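You operate a simulated robot arm through the tools that you are given. There is no shell and no other tool. Be economical: measure what you need, move in short steps, check, and stop when the job is done.

You run a simulated robot arm. Do the job below in one go: nothing can be reset, and whatever is moved stays where it is left.

TASK
Press the blue corner cap onto the glued seat and clamp the red trim bar beside it.
Fine: slide the bar under the green clamp, then lock it.

It is judged by the outcome, as a careful person would: the job done as asked, and still so three seconds after it is handed in. It fails if anything else is knocked over, pushed out of place, dropped, spilled or broken. Lids that push on must go on centred and level and be pressed home; caps that screw on are set level and turned clockwise until they are tight.

THE ROBOT
A 6-joint arm with a two-finger parallel gripper, fixed in place. Base frame: the origin is at the foot of the arm, x ahead of it, y to its left, z up. Lengths are in mm, angles in degrees, forces in N, time in s.
Its first joint turns from -66.0 to 66.0 degrees. Payload 2.7 kg.
The TCP is the grasp point between the finger pads, 23 mm short of the fingertips. In the tool frame z runs along the fingers and y along their closing line. Largest opening 94 mm; finger width 38, thickness 10; the body of the gripper, 54 by 96 mm, starts 39 mm behind the TCP.
Orientation is that of the tool frame in the base frame, as a unit quaternion [w, x, y, z]. With the fingers straight down and closing along the base's y, the tool's x points along the base's -x, its y along +y and its z along -z.

THE INTERFACE
- The arm moves only by the tool arm_command. Its argument "deltas" is a list of rows, each a list of 7 numbers: the shift along the base's x, y, z in mm, then the turn, a rotation vector about the base's x, y, z in degrees, then the opening, from 0 (shut) to 1 (fully open). In form: [[tx, ty, tz, ax, ay, az, jaw], ...]. A call has 1 to 10 rows; each row is the pose to reach, as a shift and turn from the pose commanded when the call began. Each row takes 0.2 s and may step no farther than 50 mm and 8.6 degrees from the row before; otherwise, or with a gripper value out of range, the whole call is refused. A pose out of reach is approached as far as the arm can. The call stops where the force on the tool passes 90 N (or 10 N more than at its start, if that is more) or the arm is blocked; 0.2 s more then pass. Each finger travels about 45 mm/s and halts on what it meets, pressing with about 21 N; the grip force reading is that of the motor and also rises with nothing between the fingers. The clock runs only during rows and for 0.2 s after the last one: add rows that repeat a pose to give the fingers time. The reply holds the time, the measured pose of the TCP, the force on the tool along the base axes, the opening and the grip force, in the units named above and with some noise.
- Cameras (640 x 400 px; columns grow to the right, rows downward): "scene" is fixed at [64.6, -422.4, 1408]; the picture's right is [0.86, -0.51, 0.00], its down [-0.27, -0.46, -0.85] and it looks along [0.43, 0.73, -0.53] (base axes); focal length 214 px, centre (320, 200). "wrist" rides on the gripper at [87, 16, -75] in the tool frame; the picture's right is [-0.18, 0.98, 0.00], its down [-0.58, -0.11, -0.81] and it looks along [-0.79, -0.15, 0.59] (tool axes); focal length 243 px, centre (320, 200). There is no depth. A picture from a camera that has moved, and an enlarged one, comes with that camera's place and axes in the base frame and with its lens.
- grab_frame(camera): a new picture of that camera. The clock stands still meanwhile.
- enlarge(camera, box): a new picture of the part [left, top, right, bottom] of that camera's present view, enlarged. The clock stands still meanwhile.
- finish_job(): hands the job in; it is judged then, once.

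Work in short steps. Places have to be worked out from the pictures, the camera data and where the tool is seen: move nearer, look again, correct. Check each grasp and each placing, and mend what went wrong. You have 120 turns and 84 pictures in all, those below and enlarged ones among them. Open the gripper and draw the arm clear of the work before you hand the job in, unless the task says otherwise; then end with one line.

The tools are called after ">>>" as a command line: name --pt "numbers of a row" for each row, then --argument value for the rest, lists and objects as JSON in quotes. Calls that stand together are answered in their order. arm_command: Moves the arm, as the interface text tells. Its arguments: {"type":"object","properties":{"deltas":{"type":"array","items":{"type":"array","items":{"type":"number"}}}},"required":["deltas"]} The other tools are called the same way: grab_frame (camera) takes a picture; enlarge (camera, box) takes an enlarged picture of a part of a camera's view; finish_job () hands the job in.

At the start:

```text
time: 0.0
ee_pos: [260.7, -135.6, 1322.2]
ee_rot: [0.001, 0.0, 1.0, -0.002]
force: [0.2, 0.4, -0.5]
opening: 94.0
grip_force: 0.0
```

scene: 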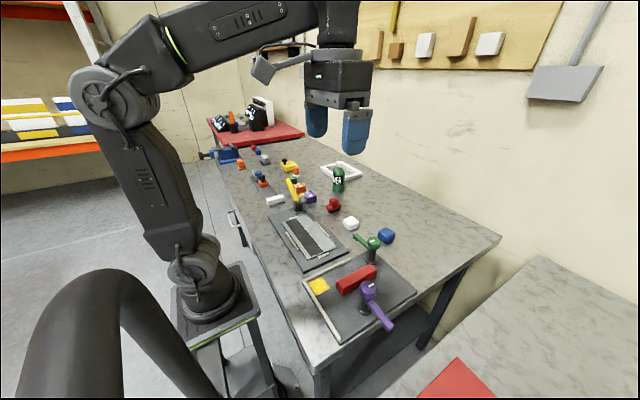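
wrist: 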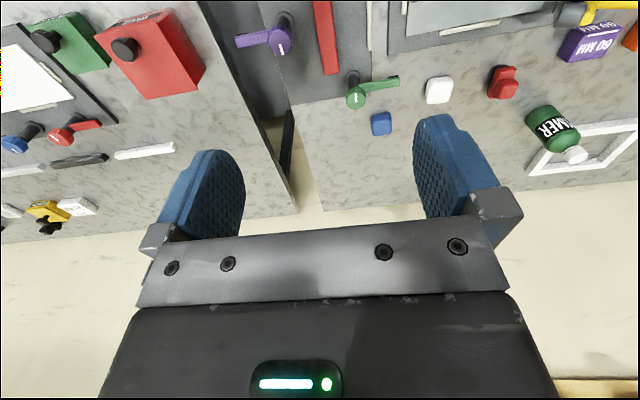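

The scene shows a fixture plate with yellow glue seat, red bar, purple and green clamps, and a blue cap on the bench. I'll enlarge this region for detail.

>>> enlarge --camera "scene" --box '[290, 200, 430, 350]'

>>> enlarge --camera "wrist" --box '[220, 0, 540, 200]'

```text
2.67 times, centred on (360, 275) of scene
camera zoom: at [64.6, -422.4, 1408.0], right [0.86, -0.51, 0.0], down [-0.27, -0.46, -0.85], along [0.43, 0.73, -0.53], focal length 572 px, centre (213, 0)
```

zoom: 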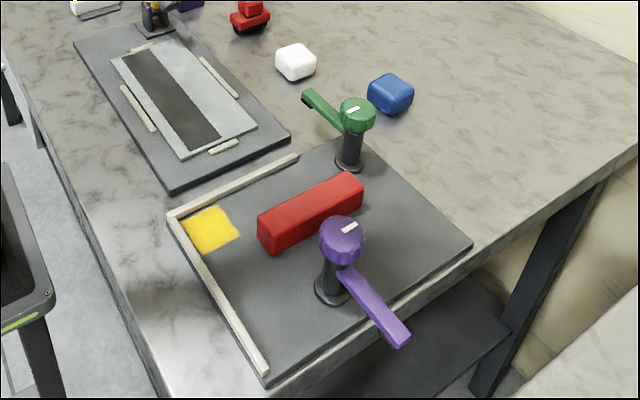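

```text
2.00 times, centred on (380, 100) of wrist
camera zoom: at [173.6, -118.1, 1395.6], right [0.18, 0.98, 0.0], down [0.58, -0.11, 0.81], along [0.79, -0.15, -0.59], focal length 485 px, centre (200, 400)
```

zoom: 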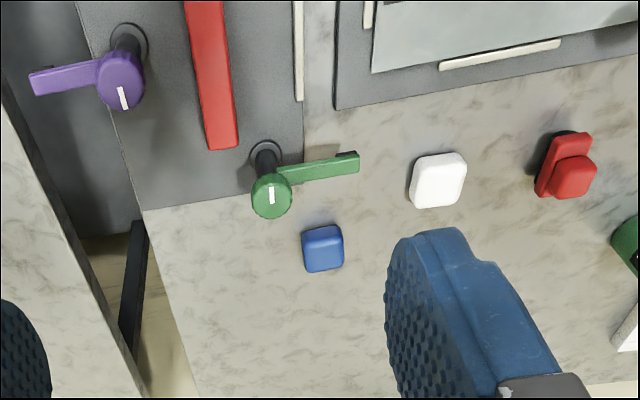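

Triangulating the cap and clamp base from both cameras puts the surface near z≈870-885, not 759, so I'll treat the height as uncertain. I'm moving down partway to look from a second position.

>>> arm_command --pt "0 15 -45 0 0 0 1" --pt "0 30 -90 0 0 0 1" --pt "0 40 -135 0 0 0 1" --pt "0 50 -170 0 0 0 1" --pt "0 50 -200 0 0 0 1"

>>> grab_frame --camera "wrist"

>>> grab_frame --camera "scene"

```text
time: 1.2
ee_pos: [259.0, -84.5, 1120.6]
ee_rot: [0.001, -0.002, 1.0, -0.002]
force: [0.4, -0.1, 0.1]
opening: 94.2
grip_force: 0.0
```

```text
79 pictures are left
camera wrist: at [172.8, -67.7, 1195.2], right [0.18, 0.98, 0.0], down [0.58, -0.11, 0.81], along [0.79, -0.15, -0.59], focal length 243 px, centre (320, 200)
```

wrist: 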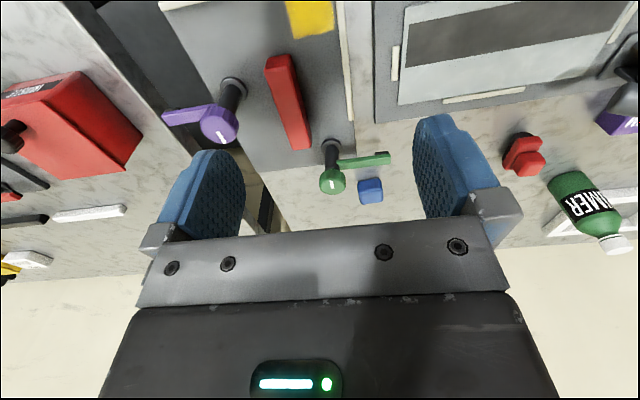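

```text
78 pictures are left
```

scene: 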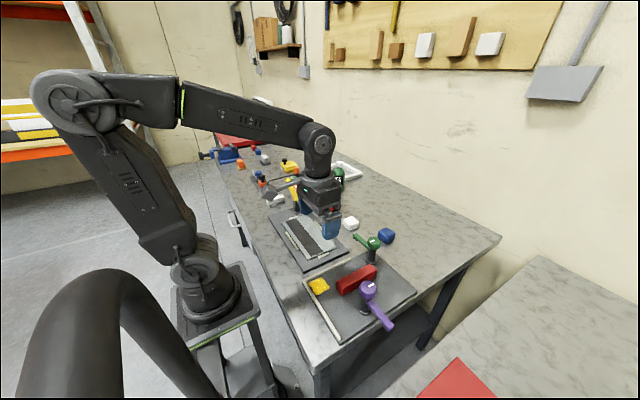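

All three views agree: surface about z≈870-880, cap near (570,-38), green post near (440,-98) with its arm toward +y at z≈929, and bar along x at y≈-124. I'll move lower for a closer look at the fixture.

>>> arm_command --pt "0 0 -40 0 0 0 1" --pt "-10 0 -70 0 0 0 1"

>>> enlarge --camera "wrist" --box '[140, 0, 460, 200]'

>>> enlarge --camera "scene" --box '[295, 225, 423, 305]'

```text
time: 1.8
ee_pos: [251.0, -83.9, 1052.8]
ee_rot: [0.001, -0.001, 1.0, -0.001]
force: [-0.2, 0.7, -0.4]
opening: 93.8
grip_force: 0.0
```

```text
2.00 times, centred on (300, 100) of wrist
camera zoom: at [163.7, -67.5, 1125.8], right [0.18, 0.98, 0.0], down [0.58, -0.11, 0.81], along [0.79, -0.15, -0.59], focal length 485 px, centre (360, 400)
```

zoom: 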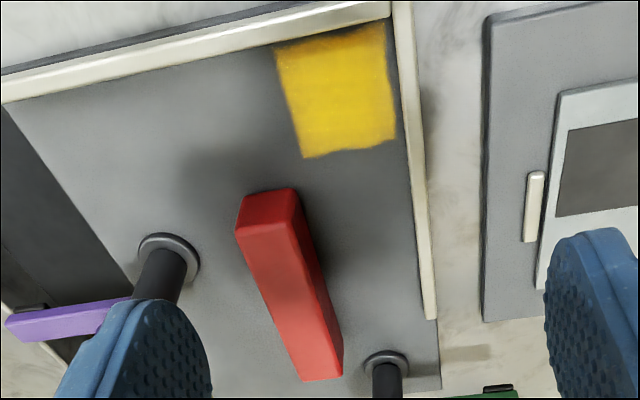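

```text
5.00 times, centred on (359, 265) of scene
camera zoom: at [64.6, -422.4, 1408.0], right [0.86, -0.51, 0.0], down [-0.27, -0.46, -0.85], along [0.43, 0.73, -0.53], focal length 1072 px, centre (125, -125)
```

zoom: 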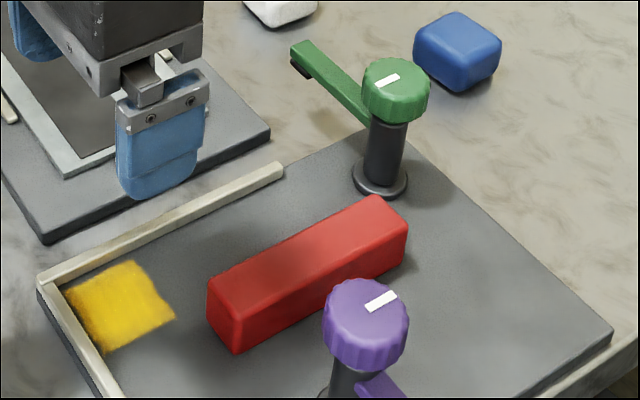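

Triangulated: board top z≈881, seat x 233–281 / y −119..−71, bar about x 295–415 / y −126..−155 and ~33 high, green post at (445,−98). I'll look at the other clamps on the bench and the green clamp in detail to understand how they lock.

>>> enlarge --camera "scene" --box '[230, 140, 340, 215]'

>>> enlarge --camera "scene" --box '[345, 225, 409, 265]'

>>> grab_frame --camera "wrist"

```text
5.33 times, centred on (285, 178) of scene
camera zoom: at [64.6, -422.4, 1408.0], right [0.86, -0.51, 0.0], down [-0.27, -0.46, -0.85], along [0.43, 0.73, -0.53], focal length 1144 px, centre (507, 320)
```

zoom: 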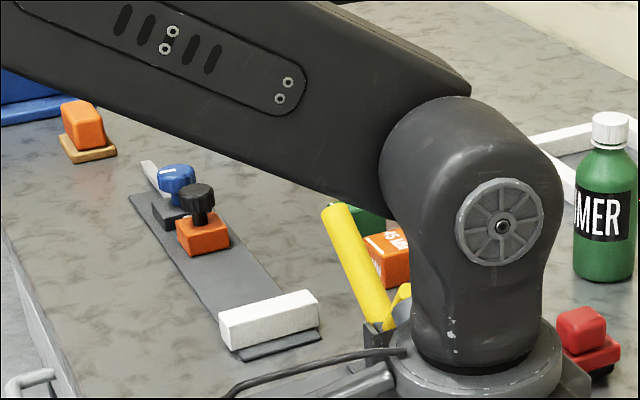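

```text
10.00 times, centred on (377, 245) of scene
camera zoom: at [64.6, -422.4, 1408.0], right [0.86, -0.51, 0.0], down [-0.27, -0.46, -0.85], along [0.43, 0.73, -0.53], focal length 2145 px, centre (-250, -250)
```

zoom: 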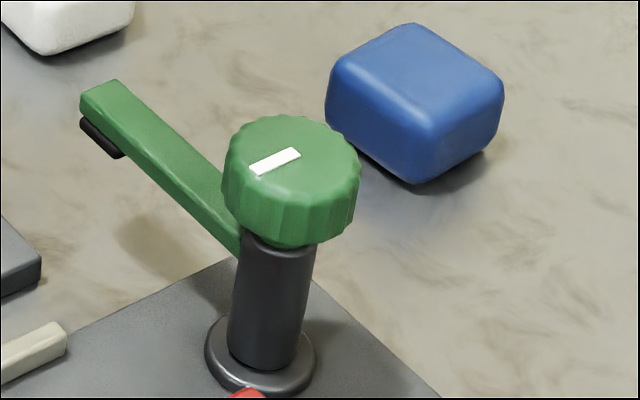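

```text
73 pictures are left
camera wrist: at [163.7, -67.5, 1125.8], right [0.18, 0.98, 0.0], down [0.58, -0.11, 0.81], along [0.79, -0.15, -0.59], focal length 243 px, centre (320, 200)
```

wrist: 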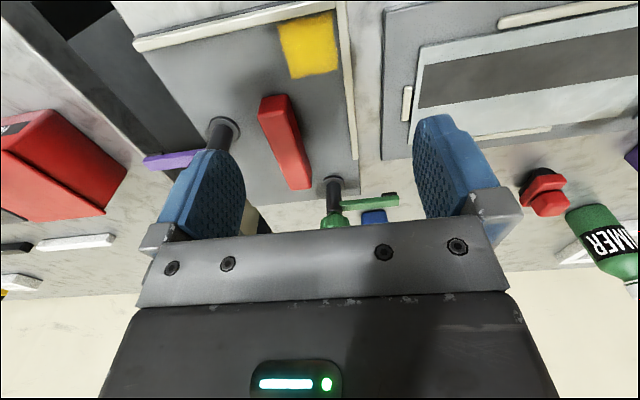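

Each clamp's knob and arm appear to turn together, with the green arm now pointing +y and needing a 90° turn to −x over the bar. Cap first: I'm moving at safe height to hover near it at about (572,−36) and look.

>>> arm_command --pt "40 6 0 0 0 0 1" --pt "85 14 0 0 0 0 1" --pt "130 22 0 0 0 0 1" --pt "175 30 0 0 0 0 1" --pt "220 38 0 0 0 0 1" --pt "265 44 0 0 0 0 1" --pt "300 48 0 0 0 0 1"

>>> grab_frame --camera "wrist"

```text
time: 3.4
ee_pos: [549.6, -37.4, 1051.4]
ee_rot: [0.0, -0.001, 1.0, -0.001]
force: [-0.2, -0.2, 0.3]
opening: 94.0
grip_force: 0.0
```

```text
72 pictures are left
camera wrist: at [464.0, -19.7, 1125.2], right [0.18, 0.98, 0.0], down [0.58, -0.11, 0.81], along [0.79, -0.15, -0.59], focal length 243 px, centre (320, 200)
```

wrist: 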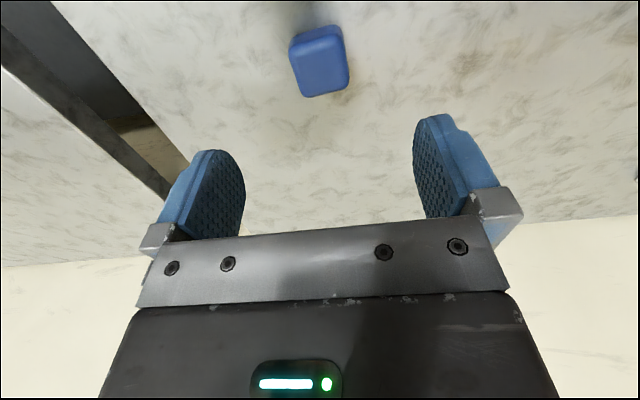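

The cap is in clear view; enlarging it for corners.

>>> enlarge --camera "wrist" --box '[240, 10, 400, 110]'

```text
4.00 times, centred on (320, 60) of wrist
camera zoom: at [464.0, -19.7, 1125.2], right [0.18, 0.98, 0.0], down [0.58, -0.11, 0.81], along [0.79, -0.15, -0.59], focal length 970 px, centre (320, 760)
```

zoom: 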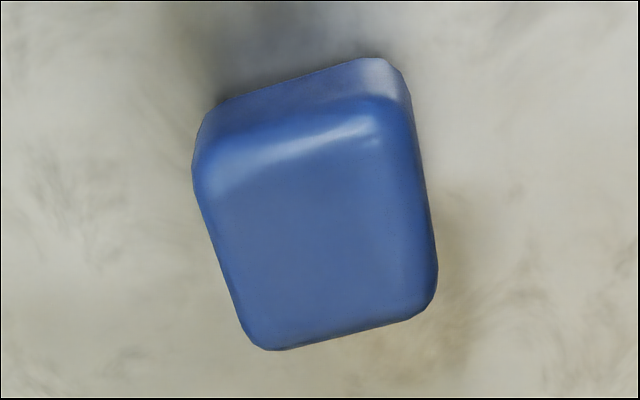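

Cap: centre ≈(568.5,−39), ~45 mm square, yaw ≈+6°, top z≈903. I'll align above it with yaw +6° and descend to z≈950, then check.

>>> arm_command --pt "10 0 -25 0 0 3 1" --pt "19 -1.5 -60 0 0 6 1" --pt "19 -1.5 -100 0 0 6 1"

>>> grab_frame --camera "wrist"

>>> enlarge --camera "scene" --box '[345, 205, 425, 255]'

```text
time: 4.2
ee_pos: [568.7, -39.1, 950.9]
ee_rot: [0.0, -0.053, 0.999, -0.001]
force: [-0.3, 0.7, 0.1]
opening: 94.1
grip_force: 0.1
```

```text
70 pictures are left
camera wrist: at [481.0, -31.1, 1025.5], right [0.08, 1.0, 0.0], down [0.59, -0.05, 0.81], along [0.8, -0.06, -0.59], focal length 243 px, centre (320, 200)
```

wrist: 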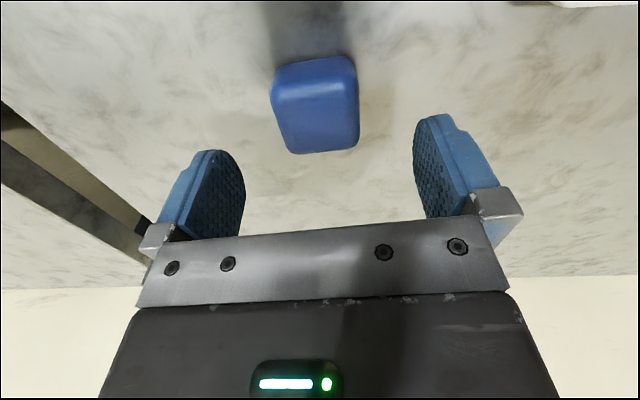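

```text
8.00 times, centred on (385, 230) of scene
camera zoom: at [64.7, -422.4, 1407.9], right [0.86, -0.51, 0.0], down [-0.27, -0.46, -0.85], along [0.43, 0.73, -0.53], focal length 1716 px, centre (-200, -40)
```

zoom: 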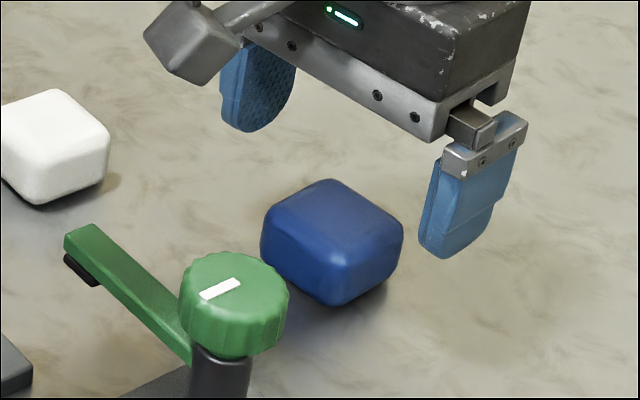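

Cap is centred between the fingers (≈(569,−38)). Descending to TCP z≈908 so fingertips take only the upper half, then closing.

>>> arm_command --pt "0 1 -25 0 0 0 1" --pt "0 1 -42 0 0 0 1" --pt "0 1 -42 0 0 0 0.6" --pt "0 1 -42 0 0 0 0.3" --pt "0 1 -42 0 0 0 0.3" --pt "0 1 -42 0 0 0 0.3" --pt "0 1 -42 0 0 0 0.3"

>>> grab_frame --camera "wrist"

>>> enlarge --camera "scene" --box '[345, 205, 425, 255]'

```text
time: 5.8
ee_pos: [568.6, -36.6, 909.6]
ee_rot: [0.001, -0.053, 0.999, 0.0]
force: [-0.1, -0.4, 0.1]
opening: 47.6
grip_force: 21.1
```

```text
68 pictures are left
camera wrist: at [480.8, -29.9, 983.4], right [0.08, 1.0, 0.0], down [0.59, -0.05, 0.81], along [0.8, -0.06, -0.59], focal length 243 px, centre (320, 200)
```

wrist: 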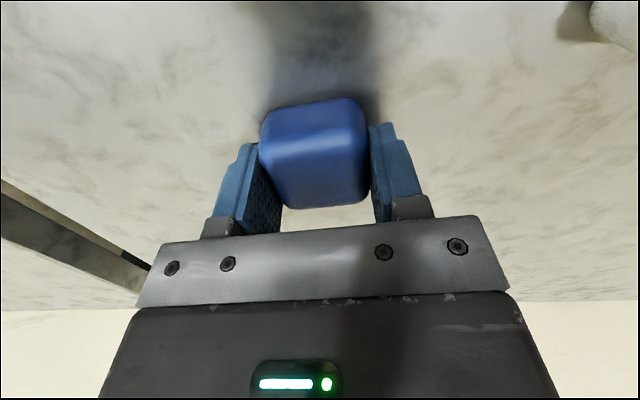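

```text
8.00 times, centred on (385, 230) of scene
camera zoom: at [64.7, -422.4, 1407.9], right [0.86, -0.51, 0.0], down [-0.27, -0.46, -0.85], along [0.43, 0.73, -0.53], focal length 1716 px, centre (-200, -40)
```

zoom: 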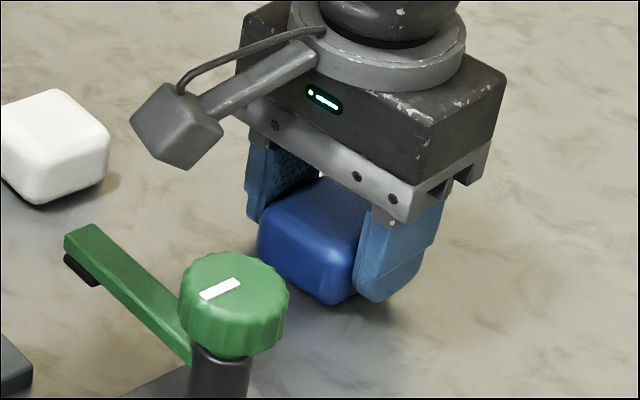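

Cap is gripped at 47.6 mm. Lifting straight up 60 mm to see how far it protrudes below the fingertips.

>>> arm_command --pt "0 0 20 0 0 0 0.3" --pt "0 0 60 0 0 0 0.3"

>>> enlarge --camera "scene" --box '[345, 190, 425, 240]'

```text
time: 6.4
ee_pos: [569.5, -37.7, 971.6]
ee_rot: [0.001, -0.053, 0.999, 0.0]
force: [0.1, 0.7, -0.5]
opening: 47.5
grip_force: 21.0
```

```text
8.00 times, centred on (385, 215) of scene
camera zoom: at [64.6, -422.4, 1408.0], right [0.86, -0.51, 0.0], down [-0.27, -0.46, -0.85], along [0.43, 0.73, -0.53], focal length 1716 px, centre (-200, 80)
```

zoom: 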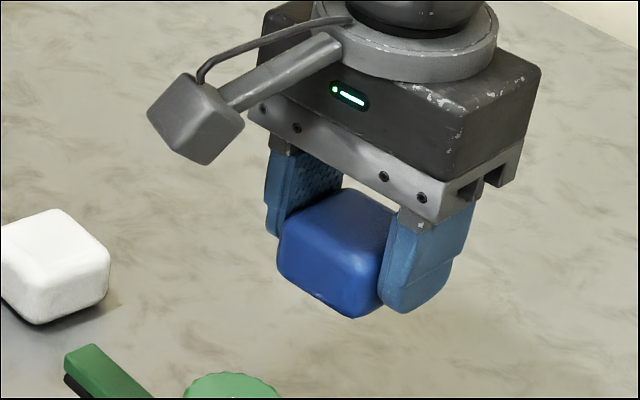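

The cap protrudes only ~12–15 mm below the tips, while fence height is ~10 mm; I want more margin. I'll set it back down, regrip ~5 mm higher, and lift.

>>> arm_command --pt "0 0 -30 0 0 0 0.3" --pt "0 0 -60 0 0 0 0.3" --pt "0 0 -60 0 0 0 0.6" --pt "0 0 -60 0 0 0 0.6" --pt "0 0 -54.5 0 0 0 0.6" --pt "0 0 -54.5 0 0 0 0.3" --pt "0 0 -54.5 0 0 0 0.3" --pt "0 0 -54.5 0 0 0 0.3" --pt "0 0 -54.5 0 0 0 0.3"

>>> arm_command --pt "0 0 20 0 0 0 0.3" --pt "0 0 55 0 0 0 0.3" --pt "0 0 95 0 0 0 0.3" --pt "0 0 135 0 0 0 0.3"

>>> grab_frame --camera "wrist"

```text
time: 8.4
ee_pos: [569.0, -38.3, 915.2]
ee_rot: [0.001, -0.053, 0.999, -0.001]
force: [0.8, 0.4, 0.4]
opening: 47.5
grip_force: 20.7
```

```text
time: 9.4
ee_pos: [569.3, -37.9, 1049.5]
ee_rot: [0.0, -0.054, 0.999, -0.001]
force: [0.2, -0.3, -0.6]
opening: 47.5
grip_force: 20.9
```

```text
65 pictures are left
camera wrist: at [481.0, -29.1, 1123.7], right [0.08, 1.0, 0.0], down [0.59, -0.05, 0.81], along [0.8, -0.06, -0.59], focal length 243 px, centre (320, 200)
```

wrist: 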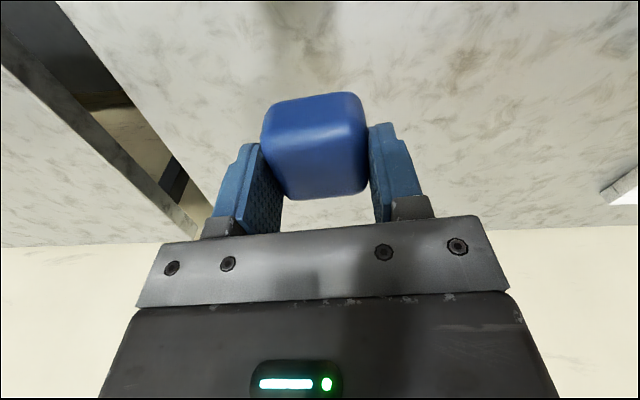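

Regripped well, level and centred. Carrying it at z≈1050 to above the seat (257,−94.5), turning yaw back to 0.

>>> arm_command --pt "-40 -7 0 0 0 -1 0.3" --pt "-80 -14 0 0 0 -2 0.3" --pt "-120 -21 0 0 0 -3 0.3" --pt "-160 -28 0 0 0 -4 0.3" --pt "-200 -35 0 0 0 -5 0.3" --pt "-240 -42 0 0 0 -6 0.3" --pt "-280 -49 0 0 0 -6 0.3" --pt "-312 -56.5 0 0 0 -6 0.3"

>>> arm_command --pt "0 0 -40 0 0 0 0.3" --pt "0 0 -80 0 0 0 0.3"

>>> grab_frame --camera "wrist"

>>> enlarge --camera "scene" --box '[280, 240, 360, 290]'

```text
time: 11.2
ee_pos: [257.7, -93.3, 1049.7]
ee_rot: [0.0, -0.001, 1.0, -0.001]
force: [-0.1, 0.2, -0.2]
opening: 47.4
grip_force: 20.8
```

```text
time: 11.8
ee_pos: [257.4, -94.0, 970.3]
ee_rot: [0.001, -0.001, 1.0, -0.001]
force: [0.5, -0.3, -0.5]
opening: 47.5
grip_force: 21.0
```

```text
64 pictures are left
camera wrist: at [171.4, -77.7, 1044.1], right [0.18, 0.98, 0.0], down [0.58, -0.11, 0.81], along [0.79, -0.15, -0.59], focal length 243 px, centre (320, 200)
```

wrist: 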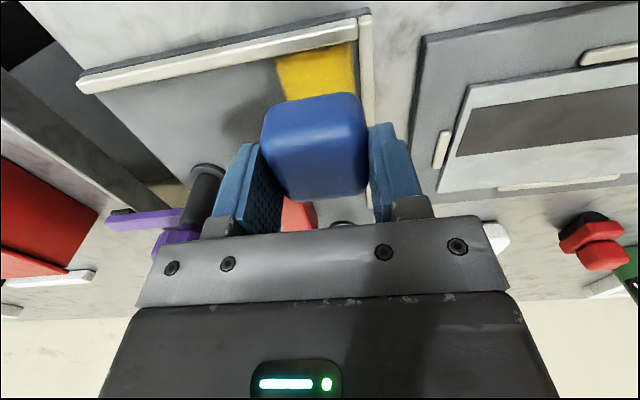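

```text
8.00 times, centred on (320, 265) of scene
camera zoom: at [64.6, -422.4, 1407.9], right [0.86, -0.51, 0.0], down [-0.27, -0.46, -0.85], along [0.43, 0.73, -0.53], focal length 1716 px, centre (320, -320)
```

zoom: 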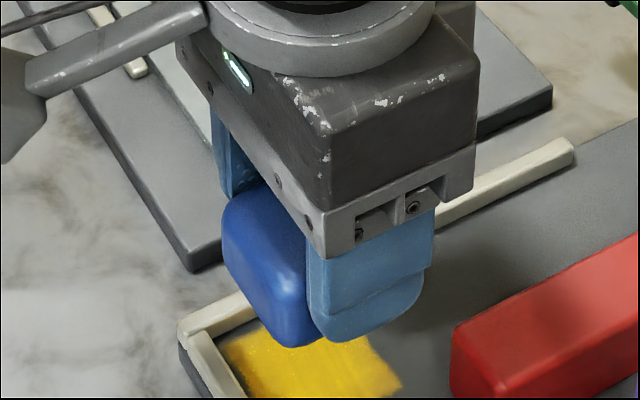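

Seat confirmed near (258,−94). Enlarging the gap area to refine the cap-to-fence clearances.

>>> enlarge --camera "wrist" --box '[250, 0, 410, 100]'

```text
4.00 times, centred on (330, 50) of wrist
camera zoom: at [171.4, -77.7, 1044.1], right [0.18, 0.98, 0.0], down [0.58, -0.11, 0.81], along [0.79, -0.15, -0.59], focal length 970 px, centre (280, 800)
```

zoom: 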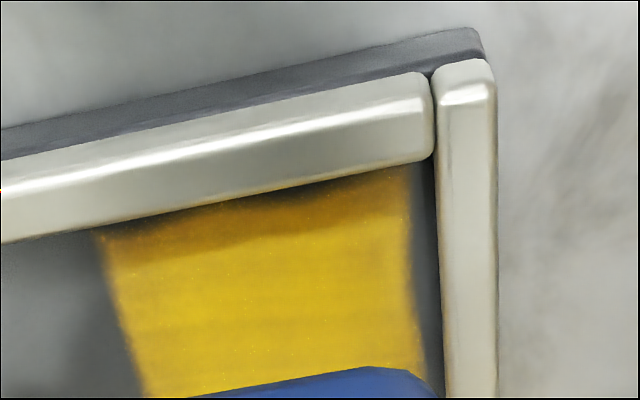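

Clearance estimates: fence inner faces at x≈230, y≈−67.4, so centre (257,−94.3) leaves ~3 mm each side, which matches the current pose. Descending to just above the seat.

>>> arm_command --pt "-0.3 -0.3 -20 0 0 0 0.3" --pt "-0.3 -0.3 -37 0 0 0 0.3"

>>> enlarge --camera "scene" --box '[280, 250, 360, 300]'

>>> enlarge --camera "wrist" --box '[220, 20, 420, 220]'

```text
time: 12.4
ee_pos: [258.1, -94.2, 933.5]
ee_rot: [0.001, -0.001, 1.0, -0.001]
force: [0.0, -0.4, -0.3]
opening: 47.9
grip_force: 20.5
```

```text
8.00 times, centred on (320, 275) of scene
camera zoom: at [64.6, -422.4, 1407.9], right [0.86, -0.51, 0.0], down [-0.27, -0.46, -0.85], along [0.43, 0.73, -0.53], focal length 1716 px, centre (320, -400)
```

zoom: 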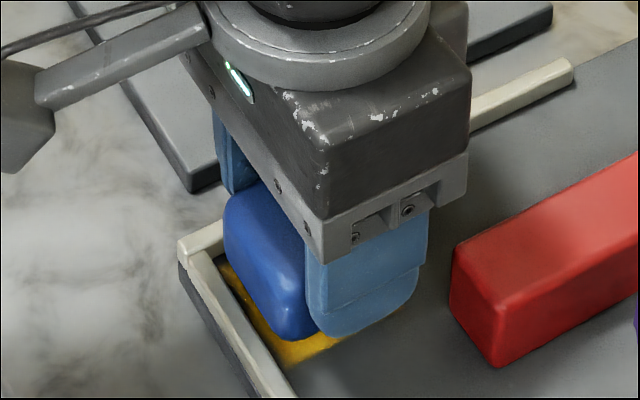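

```text
2.00 times, centred on (320, 120) of wrist
camera zoom: at [170.7, -77.7, 1007.1], right [0.18, 0.98, 0.0], down [0.58, -0.11, 0.81], along [0.79, -0.15, -0.59], focal length 485 px, centre (320, 360)
```

zoom: 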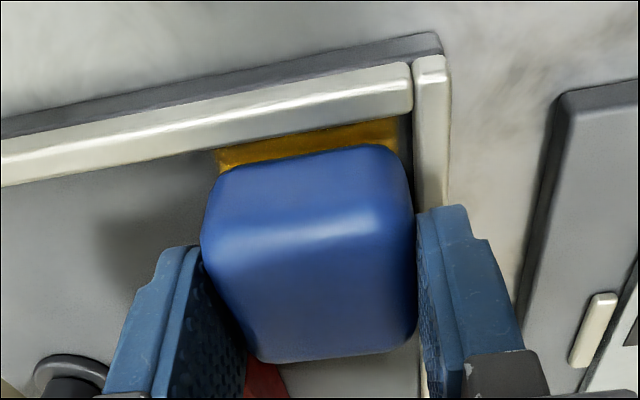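

Cap sits squarely over the seat about 9 mm up. Lowering in small steps to contact.

>>> arm_command --pt "-0.5 0 -3 0 0 0 0.3" --pt "-0.5 0 -5 0 0 0 0.3" --pt "-0.5 0 -7 0 0 0 0.3" --pt "-0.5 0 -9 0 0 0 0.3"

```text
time: 13.4
ee_pos: [257.4, -94.7, 924.3]
ee_rot: [0.002, 0.0, 1.0, 0.0]
force: [-1.3, 1.3, 19.2]
opening: 47.6
grip_force: 20.9
```

Contact with 19 N upward at TCP 924.3, matching the expected seat height. I'll press a touch more while holding, then look.

>>> arm_command --pt "0 0 -1 0 0 0 0.3" --pt "0 0 -1 0 0 0 0.3"

>>> enlarge --camera "wrist" --box '[220, 20, 420, 220]'

>>> enlarge --camera "scene" --box '[280, 250, 360, 300]'

```text
time: 14.0
ee_pos: [257.8, -93.5, 925.6]
ee_rot: [0.002, -0.001, 1.0, -0.001]
force: [-6.4, 3.3, 67.5]
opening: 47.8
grip_force: 21.0
```

```text
2.00 times, centred on (320, 120) of wrist
camera zoom: at [170.4, -77.4, 998.4], right [0.18, 0.98, 0.0], down [0.58, -0.11, 0.81], along [0.8, -0.15, -0.59], focal length 485 px, centre (320, 360)
```

zoom: 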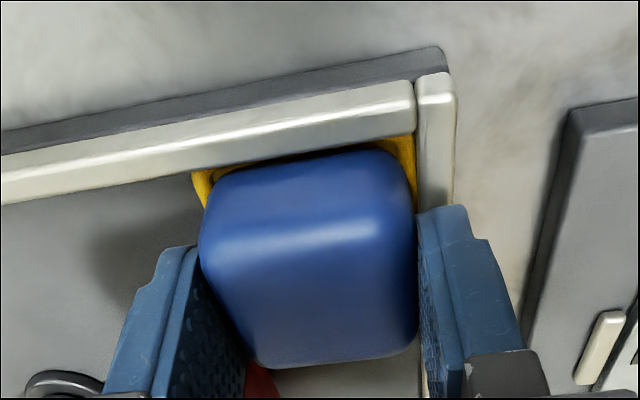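

```text
8.00 times, centred on (320, 275) of scene
camera zoom: at [63.9, -422.1, 1408.1], right [0.86, -0.51, 0.0], down [-0.27, -0.46, -0.85], along [0.43, 0.73, -0.53], focal length 1716 px, centre (320, -400)
```

zoom: 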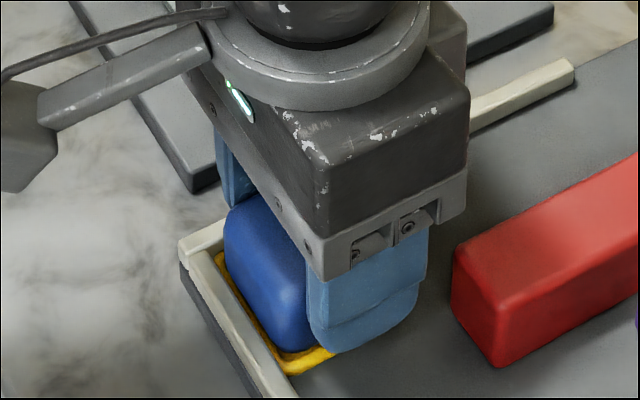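

Glue has squeezed out evenly around the cap and it took ~67 N. Releasing, then I'll press from above with closed fingers.

>>> arm_command --pt "0 0 1 0 0 0 0.3" --pt "0 0 1 0 0 0 0.65" --pt "0 0 1 0 0 0 0.65" --pt "0 0 1 0 0 0 0.65" --pt "0 0 25 0 0 0 0.65" --pt "0 0 50 0 0 0 0.65" --pt "0 0 50 0 0 0 0" --pt "0 0 50 0 0 0 0" --pt "0 0 50 0 0 0 0" --pt "0 0 50 0 0 0 0"

>>> enlarge --camera "wrist" --box '[220, 0, 420, 125]'

```text
time: 16.2
ee_pos: [257.6, -95.2, 974.7]
ee_rot: [0.0, -0.001, 1.0, -0.001]
force: [-0.2, 0.4, 0.9]
opening: 0.2
grip_force: 21.0
```

```text
3.20 times, centred on (320, 62) of wrist
camera zoom: at [170.3, -77.6, 1047.9], right [0.18, 0.98, 0.0], down [0.58, -0.11, 0.81], along [0.79, -0.15, -0.59], focal length 776 px, centre (320, 640)
```

zoom: 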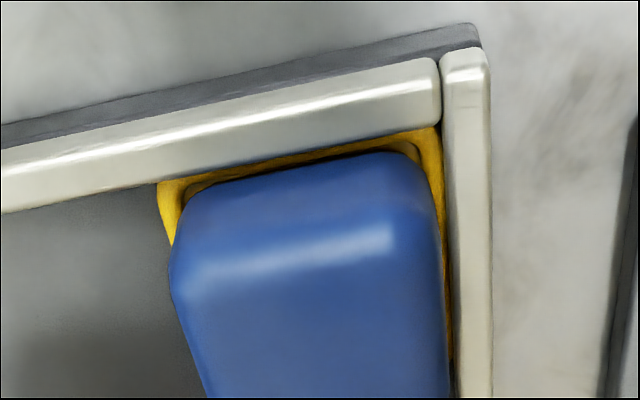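

Cap sits square with glue bead around it. Now pressing down on its centre with the closed fingertips until ~60 N.

>>> arm_command --pt "0 0 -20 0 0 0 0" --pt "0 0 -30 0 0 0 0" --pt "0 0 -34 0 0 0 0" --pt "0 0 -36 0 0 0 0" --pt "0 0 -38 0 0 0 0"

```text
time: 16.9
ee_pos: [257.4, -95.8, 947.7]
ee_rot: [0.002, -0.001, 1.0, -0.002]
force: [-10.8, 4.9, 26.8]
opening: 0.0
grip_force: 20.7
stopped in row 3: the force on the tool passed its limit (the readings are from after the stop); the commanded pose is now the measured one
```

Contact at TCP ≈947 with the force passing 90 N; press again gently and hold for a second.

>>> arm_command --pt "0 0 -1 0 0 0 0" --pt "0 0 -1 0 0 0 0" --pt "0 0 -1.2 0 0 0 0" --pt "0 0 -1.2 0 0 0 0" --pt "0 0 -1.2 0 0 0 0"

>>> arm_command --pt "0 0 20 0 0 0 0" --pt "0 0 60 0 0 0 0" --pt "0 0 105 0 0 0 0.5"

>>> enlarge --camera "wrist" --box '[140, 0, 460, 200]'

>>> enlarge --camera "scene" --box '[295, 225, 423, 305]'

```text
time: 18.1
ee_pos: [257.8, -94.5, 948.5]
ee_rot: [0.004, -0.001, 1.0, -0.003]
force: [-19.2, 5.2, 71.8]
opening: 0.0
grip_force: 20.4
```

```text
time: 18.9
ee_pos: [257.7, -94.8, 1052.0]
ee_rot: [0.002, -0.001, 1.0, -0.002]
force: [0.6, 0.6, -0.4]
opening: 32.9
grip_force: 0.1
```

```text
2.00 times, centred on (300, 100) of wrist
camera zoom: at [170.9, -77.9, 1125.8], right [0.18, 0.98, 0.0], down [0.58, -0.1, 0.81], along [0.8, -0.15, -0.59], focal length 485 px, centre (360, 400)
```

zoom: 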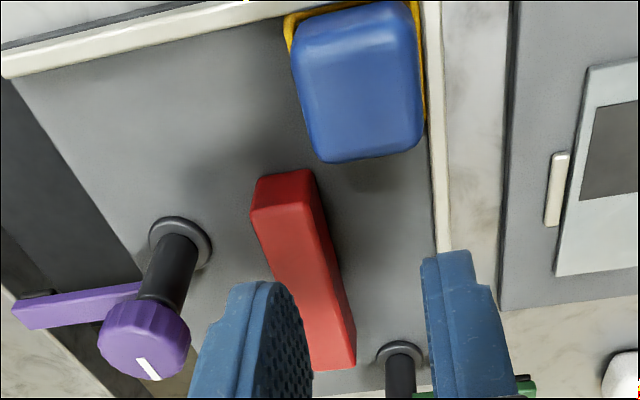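

```text
5.00 times, centred on (359, 265) of scene
camera zoom: at [64.6, -422.4, 1408.0], right [0.86, -0.51, 0.0], down [-0.27, -0.46, -0.85], along [0.43, 0.73, -0.53], focal length 1072 px, centre (125, -125)
```

zoom: 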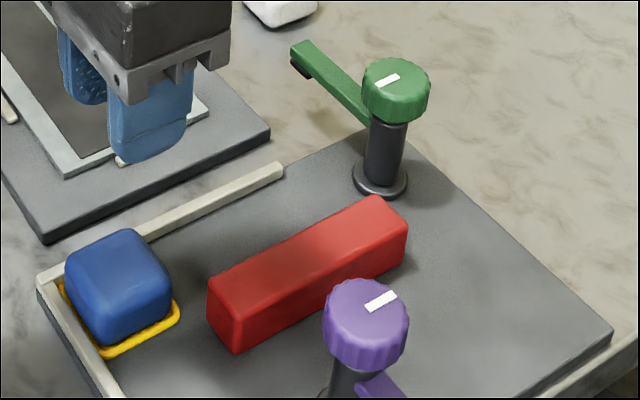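

The cap is seated and pressed home. Next the bar: moving above it at (366,−141) with the fingers at ~60 mm opening and looking.

>>> arm_command --pt "36 -12 0 0 0 0 0.65" --pt "72 -30 0 0 0 0 0.65" --pt "108 -46 0 0 0 0 0.65" --pt "108 -46 -40 0 0 0 0.65" --pt "108 -46 -62 0 0 0 0.65"

>>> grab_frame --camera "wrist"

>>> enlarge --camera "scene" --box '[315, 220, 411, 280]'

```text
time: 20.1
ee_pos: [366.2, -140.6, 989.5]
ee_rot: [0.003, 0.0, 1.0, -0.002]
force: [0.6, 0.1, 0.7]
opening: 61.1
grip_force: 0.1
```

```text
54 pictures are left
camera wrist: at [279.0, -124.4, 1062.8], right [0.18, 0.98, 0.0], down [0.58, -0.1, 0.81], along [0.8, -0.15, -0.59], focal length 243 px, centre (320, 200)
```

wrist: 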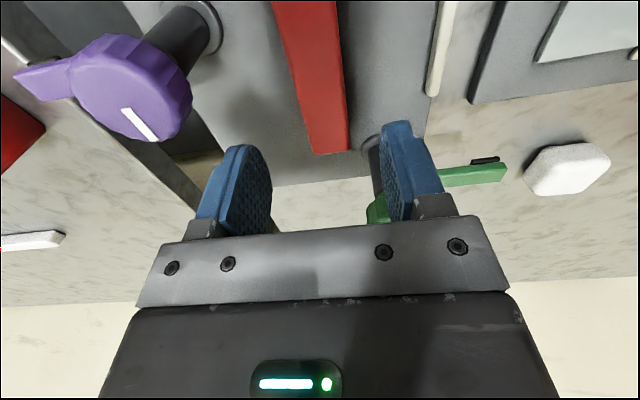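

```text
6.67 times, centred on (363, 250) of scene
camera zoom: at [64.7, -422.4, 1407.9], right [0.86, -0.51, 0.0], down [-0.27, -0.46, -0.85], along [0.43, 0.73, -0.53], focal length 1430 px, centre (33, -133)
```

zoom: 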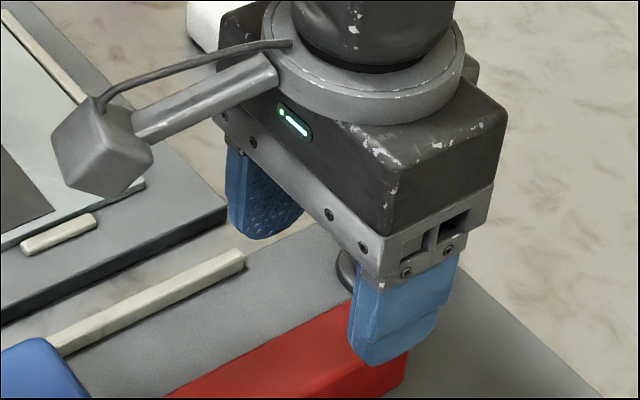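

Bar spans x≈297–416, y −157..−127; fingers straddle it. Descending to TCP 918 and closing.

>>> arm_command --pt "0 -1.5 -35 0 0 0 0.65" --pt "0 -1.5 -60 0 0 0 0.65" --pt "0 -1.5 -71 0 0 0 0.65" --pt "0 -1.5 -71 0 0 0 0.2" --pt "0 -1.5 -71 0 0 0 0.2" --pt "0 -1.5 -71 0 0 0 0.2" --pt "0 -1.5 -71 0 0 0 0.2"

>>> grab_frame --camera "wrist"

>>> enlarge --camera "scene" --box '[295, 225, 423, 305]'

```text
time: 21.7
ee_pos: [365.8, -141.9, 918.3]
ee_rot: [0.003, -0.001, 1.0, -0.002]
force: [-0.6, 0.1, 0.1]
opening: 29.9
grip_force: 20.5
```

```text
52 pictures are left
camera wrist: at [278.7, -125.5, 992.3], right [0.18, 0.98, 0.0], down [0.58, -0.1, 0.81], along [0.8, -0.15, -0.59], focal length 243 px, centre (320, 200)
```

wrist: 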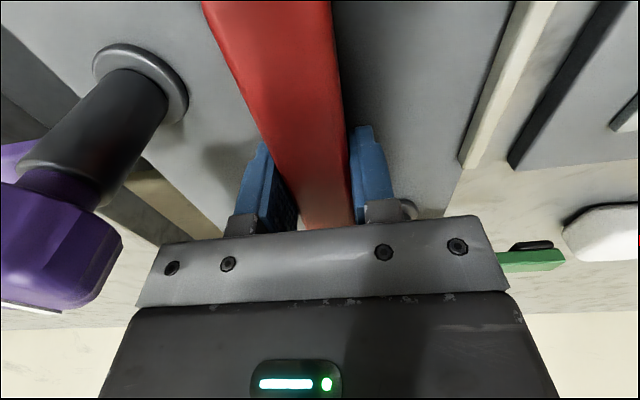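

```text
5.00 times, centred on (359, 265) of scene
camera zoom: at [64.7, -422.4, 1407.9], right [0.86, -0.51, 0.0], down [-0.27, -0.46, -0.85], along [0.43, 0.73, -0.53], focal length 1072 px, centre (125, -125)
```

zoom: 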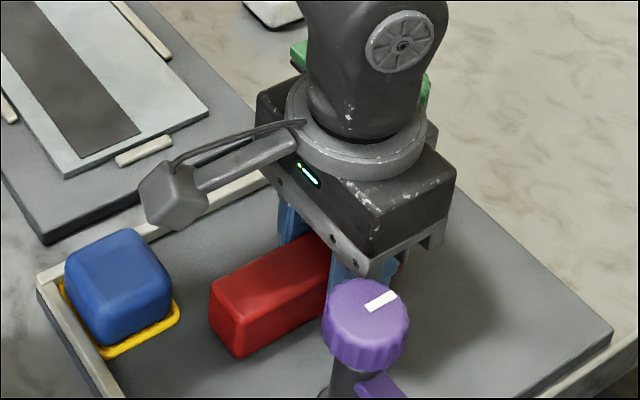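

Bar is held (29.9 mm). I'll slide it flat along the board: +45 mm in y to sit under where the clamp arm will swing (y≈−97), and −10 mm in x so it lies right beside the cap without touching it.

>>> arm_command --pt "-2 9 0 0 0 0 0.2" --pt "-4 18 0 0 0 0 0.2" --pt "-6 27 0 0 0 0 0.2" --pt "-8 36 0 0 0 0 0.2" --pt "-10 45 0 0 0 0 0.2"

>>> grab_frame --camera "wrist"

>>> enlarge --camera "scene" --box '[295, 225, 423, 305]'

```text
time: 22.9
ee_pos: [356.0, -96.9, 920.1]
ee_rot: [0.003, -0.001, 1.0, -0.001]
force: [0.6, 0.6, 0.4]
opening: 29.7
grip_force: 21.3
```

```text
50 pictures are left
camera wrist: at [268.6, -80.3, 992.4], right [0.18, 0.98, 0.0], down [0.58, -0.1, 0.81], along [0.8, -0.15, -0.59], focal length 243 px, centre (320, 200)
```

wrist: 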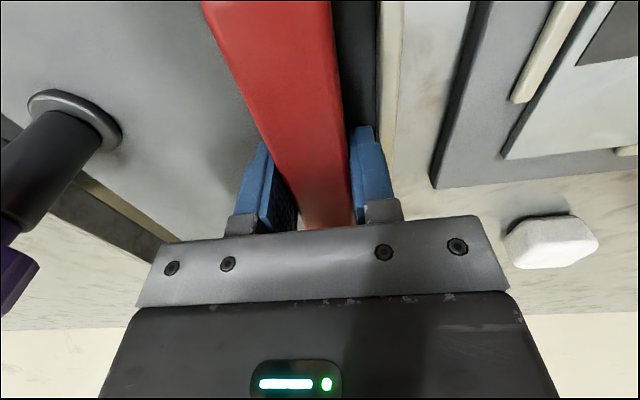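

```text
5.00 times, centred on (359, 265) of scene
camera zoom: at [64.7, -422.4, 1407.9], right [0.86, -0.51, 0.0], down [-0.27, -0.46, -0.85], along [0.43, 0.73, -0.53], focal length 1072 px, centre (125, -125)
```

zoom: 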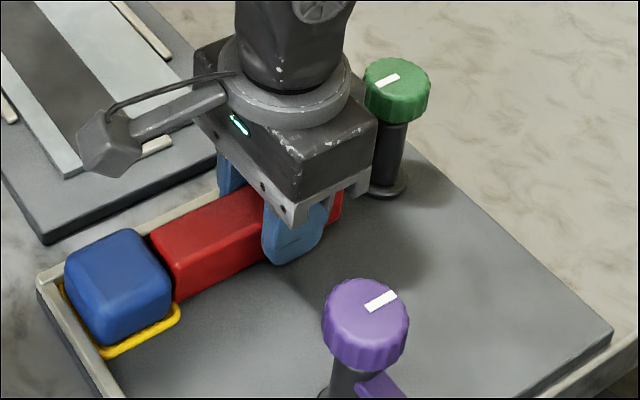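

Bar slid level and lies beside the cap. Releasing with a small opening and rising straight up.

>>> arm_command --pt "0 0 0 0 0 0 0.42" --pt "0 0 0 0 0 0 0.42" --pt "0 0 15 0 0 0 0.42" --pt "0 0 50 0 0 0 0.42" --pt "0 0 95 0 0 0 0.42" --pt "0 0 135 0 0 0 0.42" --pt "-45 0 135 0 0 0 0.42"

>>> enlarge --camera "wrist" --box '[180, 0, 500, 200]'

>>> enlarge --camera "scene" --box '[295, 225, 423, 305]'

```text
time: 24.5
ee_pos: [310.7, -99.4, 1054.5]
ee_rot: [0.003, -0.001, 1.0, -0.002]
force: [-0.4, -0.3, 0.1]
opening: 39.4
grip_force: 0.1
```

```text
2.00 times, centred on (340, 100) of wrist
camera zoom: at [223.6, -81.7, 1127.7], right [0.18, 0.98, 0.0], down [0.58, -0.1, 0.81], along [0.8, -0.15, -0.59], focal length 485 px, centre (280, 400)
```

zoom: 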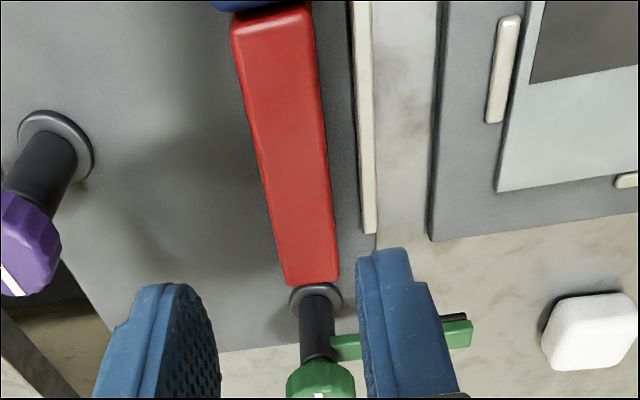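

```text
5.00 times, centred on (359, 265) of scene
camera zoom: at [64.7, -422.4, 1408.0], right [0.86, -0.51, 0.0], down [-0.27, -0.46, -0.85], along [0.43, 0.73, -0.53], focal length 1072 px, centre (125, -125)
```

zoom: 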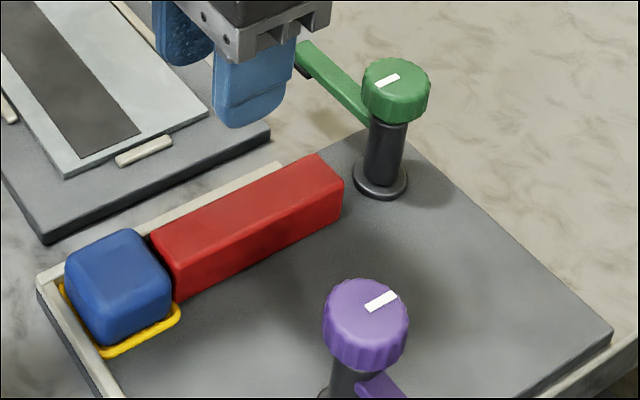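

Bar rests level in place. Now a close look at the green knob: moving to (395,−98,1060) for measuring its centre and height.

>>> arm_command --pt "45 0 5 0 0 0 0.65" --pt "85 1 5 0 0 0 0.65"

>>> grab_frame --camera "wrist"

>>> enlarge --camera "scene" --box '[345, 225, 409, 265]'

```text
time: 25.1
ee_pos: [396.8, -97.3, 1058.3]
ee_rot: [0.002, -0.001, 1.0, -0.001]
force: [-0.5, 0.1, 0.6]
opening: 61.3
grip_force: 0.0
```

```text
46 pictures are left
camera wrist: at [309.2, -79.6, 1131.2], right [0.18, 0.98, 0.0], down [0.58, -0.1, 0.81], along [0.8, -0.15, -0.59], focal length 243 px, centre (320, 200)
```

wrist: 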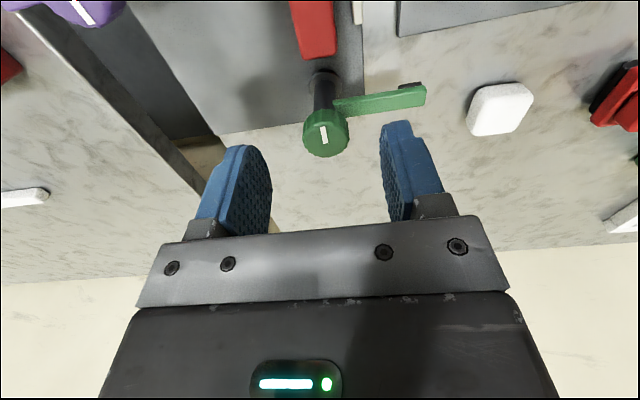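

```text
10.00 times, centred on (377, 245) of scene
camera zoom: at [64.6, -422.4, 1408.0], right [0.86, -0.51, 0.0], down [-0.27, -0.46, -0.85], along [0.43, 0.73, -0.53], focal length 2145 px, centre (-250, -250)
```

zoom: 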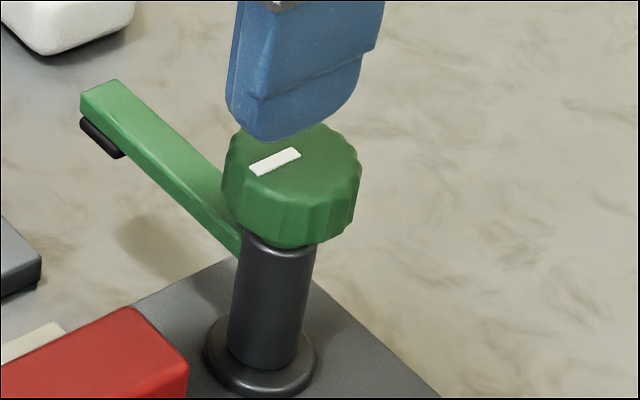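

Knob: centre ≈(440,−99), top z≈973, 40 mm diameter, arm beneath it at z≈930. I'll go above it, turn to yaw −45°, and check alignment before lowering.

>>> arm_command --pt "15 -0.5 0 0 0 -8 0.65" --pt "30 -1 0 0 0 -16 0.65" --pt "43.5 -2 0 0 0 -24 0.65" --pt "43.5 -2 0 0 0 -32 0.65" --pt "43.5 -2 0 0 0 -40 0.65" --pt "43.5 -2 -40 0 0 -45 0.65"

>>> grab_frame --camera "wrist"

>>> enlarge --camera "scene" --box '[335, 205, 415, 255]'

```text
time: 26.5
ee_pos: [439.1, -98.5, 1019.0]
ee_rot: [0.003, 0.383, 0.924, -0.003]
force: [0.0, -0.3, 0.4]
opening: 60.9
grip_force: 0.1
```

```text
44 pictures are left
camera wrist: at [389.8, -24.8, 1091.2], right [0.83, 0.56, 0.0], down [0.33, -0.48, 0.81], along [0.46, -0.67, -0.59], focal length 243 px, centre (320, 200)
```

wrist: 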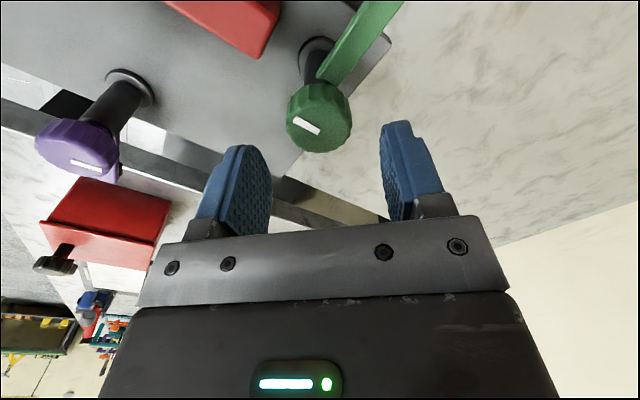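

```text
8.00 times, centred on (375, 230) of scene
camera zoom: at [64.6, -422.4, 1407.9], right [0.86, -0.51, 0.0], down [-0.27, -0.46, -0.85], along [0.43, 0.73, -0.53], focal length 1716 px, centre (-120, -40)
```

zoom: 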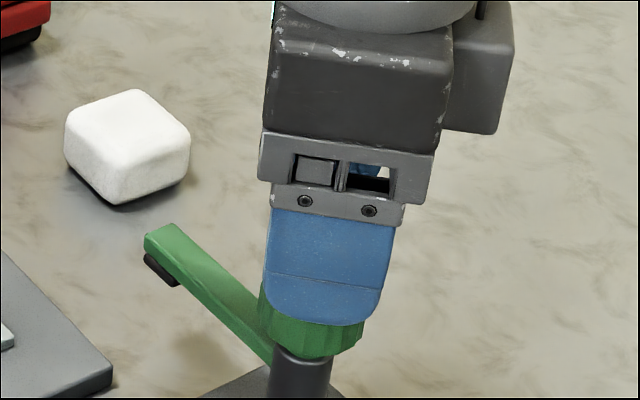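

Knob appears centred at about (441,−101). Small correction, then lower so the tips straddle the knob at TCP 972 and close.

>>> arm_command --pt "1.2 -2 -25 0 0 0 0.65" --pt "1.2 -2 -47 0 0 0 0.65" --pt "1.2 -2 -47 0 0 0 0.35" --pt "1.2 -2 -47 0 0 0 0.35" --pt "1.2 -2 -47 0 0 0 0.35" --pt "1.2 -2 -47 0 0 0 0.35"

>>> grab_frame --camera "wrist"

>>> enlarge --camera "scene" --box '[335, 215, 415, 265]'

```text
time: 27.9
ee_pos: [440.1, -99.9, 971.4]
ee_rot: [0.001, 0.382, 0.924, -0.003]
force: [-2.7, -4.8, -5.0]
opening: 37.9
grip_force: 45.4
```

```text
42 pictures are left
camera wrist: at [390.7, -26.9, 1044.4], right [0.82, 0.57, 0.0], down [0.33, -0.48, 0.81], along [0.46, -0.67, -0.59], focal length 243 px, centre (320, 200)
```

wrist: 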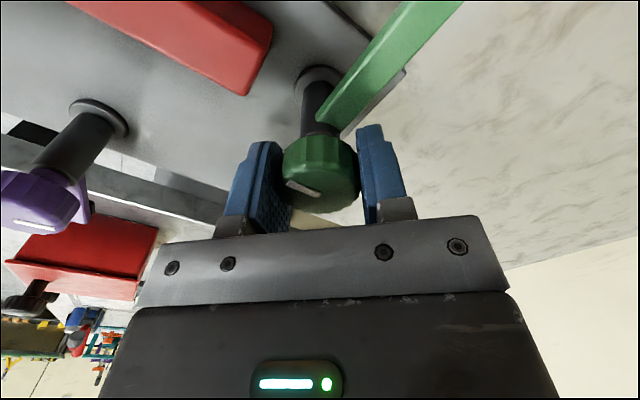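

```text
8.00 times, centred on (375, 240) of scene
camera zoom: at [64.6, -422.5, 1407.9], right [0.86, -0.51, 0.0], down [-0.27, -0.46, -0.85], along [0.43, 0.73, -0.53], focal length 1716 px, centre (-120, -120)
```

zoom: 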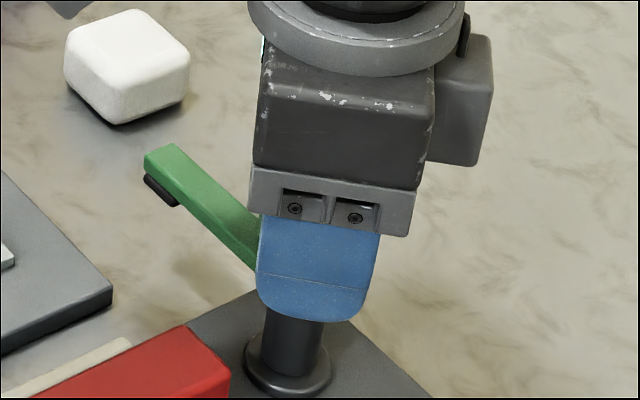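

Knob is gripped at 37.9 mm with small side forces. I turn it +15° (counter‑clockwise, arm toward the bar) and check the response.

>>> arm_command --pt "0 0 0 0 0 5 0.35" --pt "0 0 0 0 0 10 0.35" --pt "0 0 0 0 0 15 0.35"

>>> grab_frame --camera "wrist"

>>> enlarge --camera "scene" --box '[335, 215, 415, 265]'

```text
time: 28.7
ee_pos: [440.5, -100.7, 970.5]
ee_rot: [0.003, 0.257, 0.966, -0.003]
force: [3.6, -4.1, -13.4]
opening: 37.7
grip_force: 44.7
```

```text
40 pictures are left
camera wrist: at [373.6, -42.3, 1044.5], right [0.65, 0.76, 0.0], down [0.45, -0.38, 0.81], along [0.62, -0.53, -0.59], focal length 243 px, centre (320, 200)
```

wrist: 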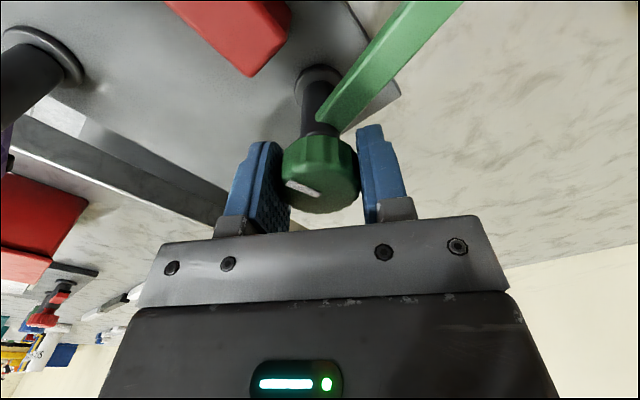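

```text
8.00 times, centred on (375, 240) of scene
camera zoom: at [64.9, -422.5, 1407.9], right [0.86, -0.51, 0.0], down [-0.27, -0.46, -0.85], along [0.43, 0.73, -0.53], focal length 1716 px, centre (-120, -120)
```

zoom: 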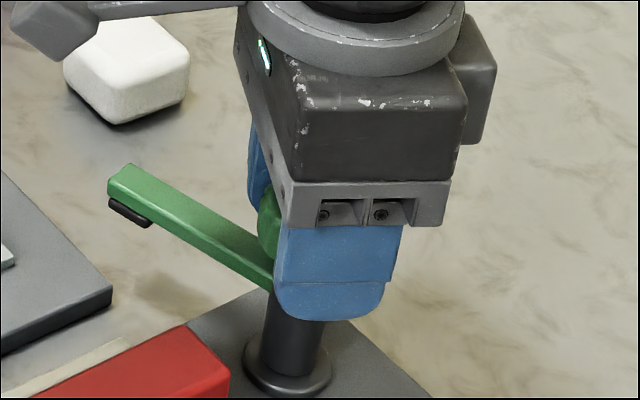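

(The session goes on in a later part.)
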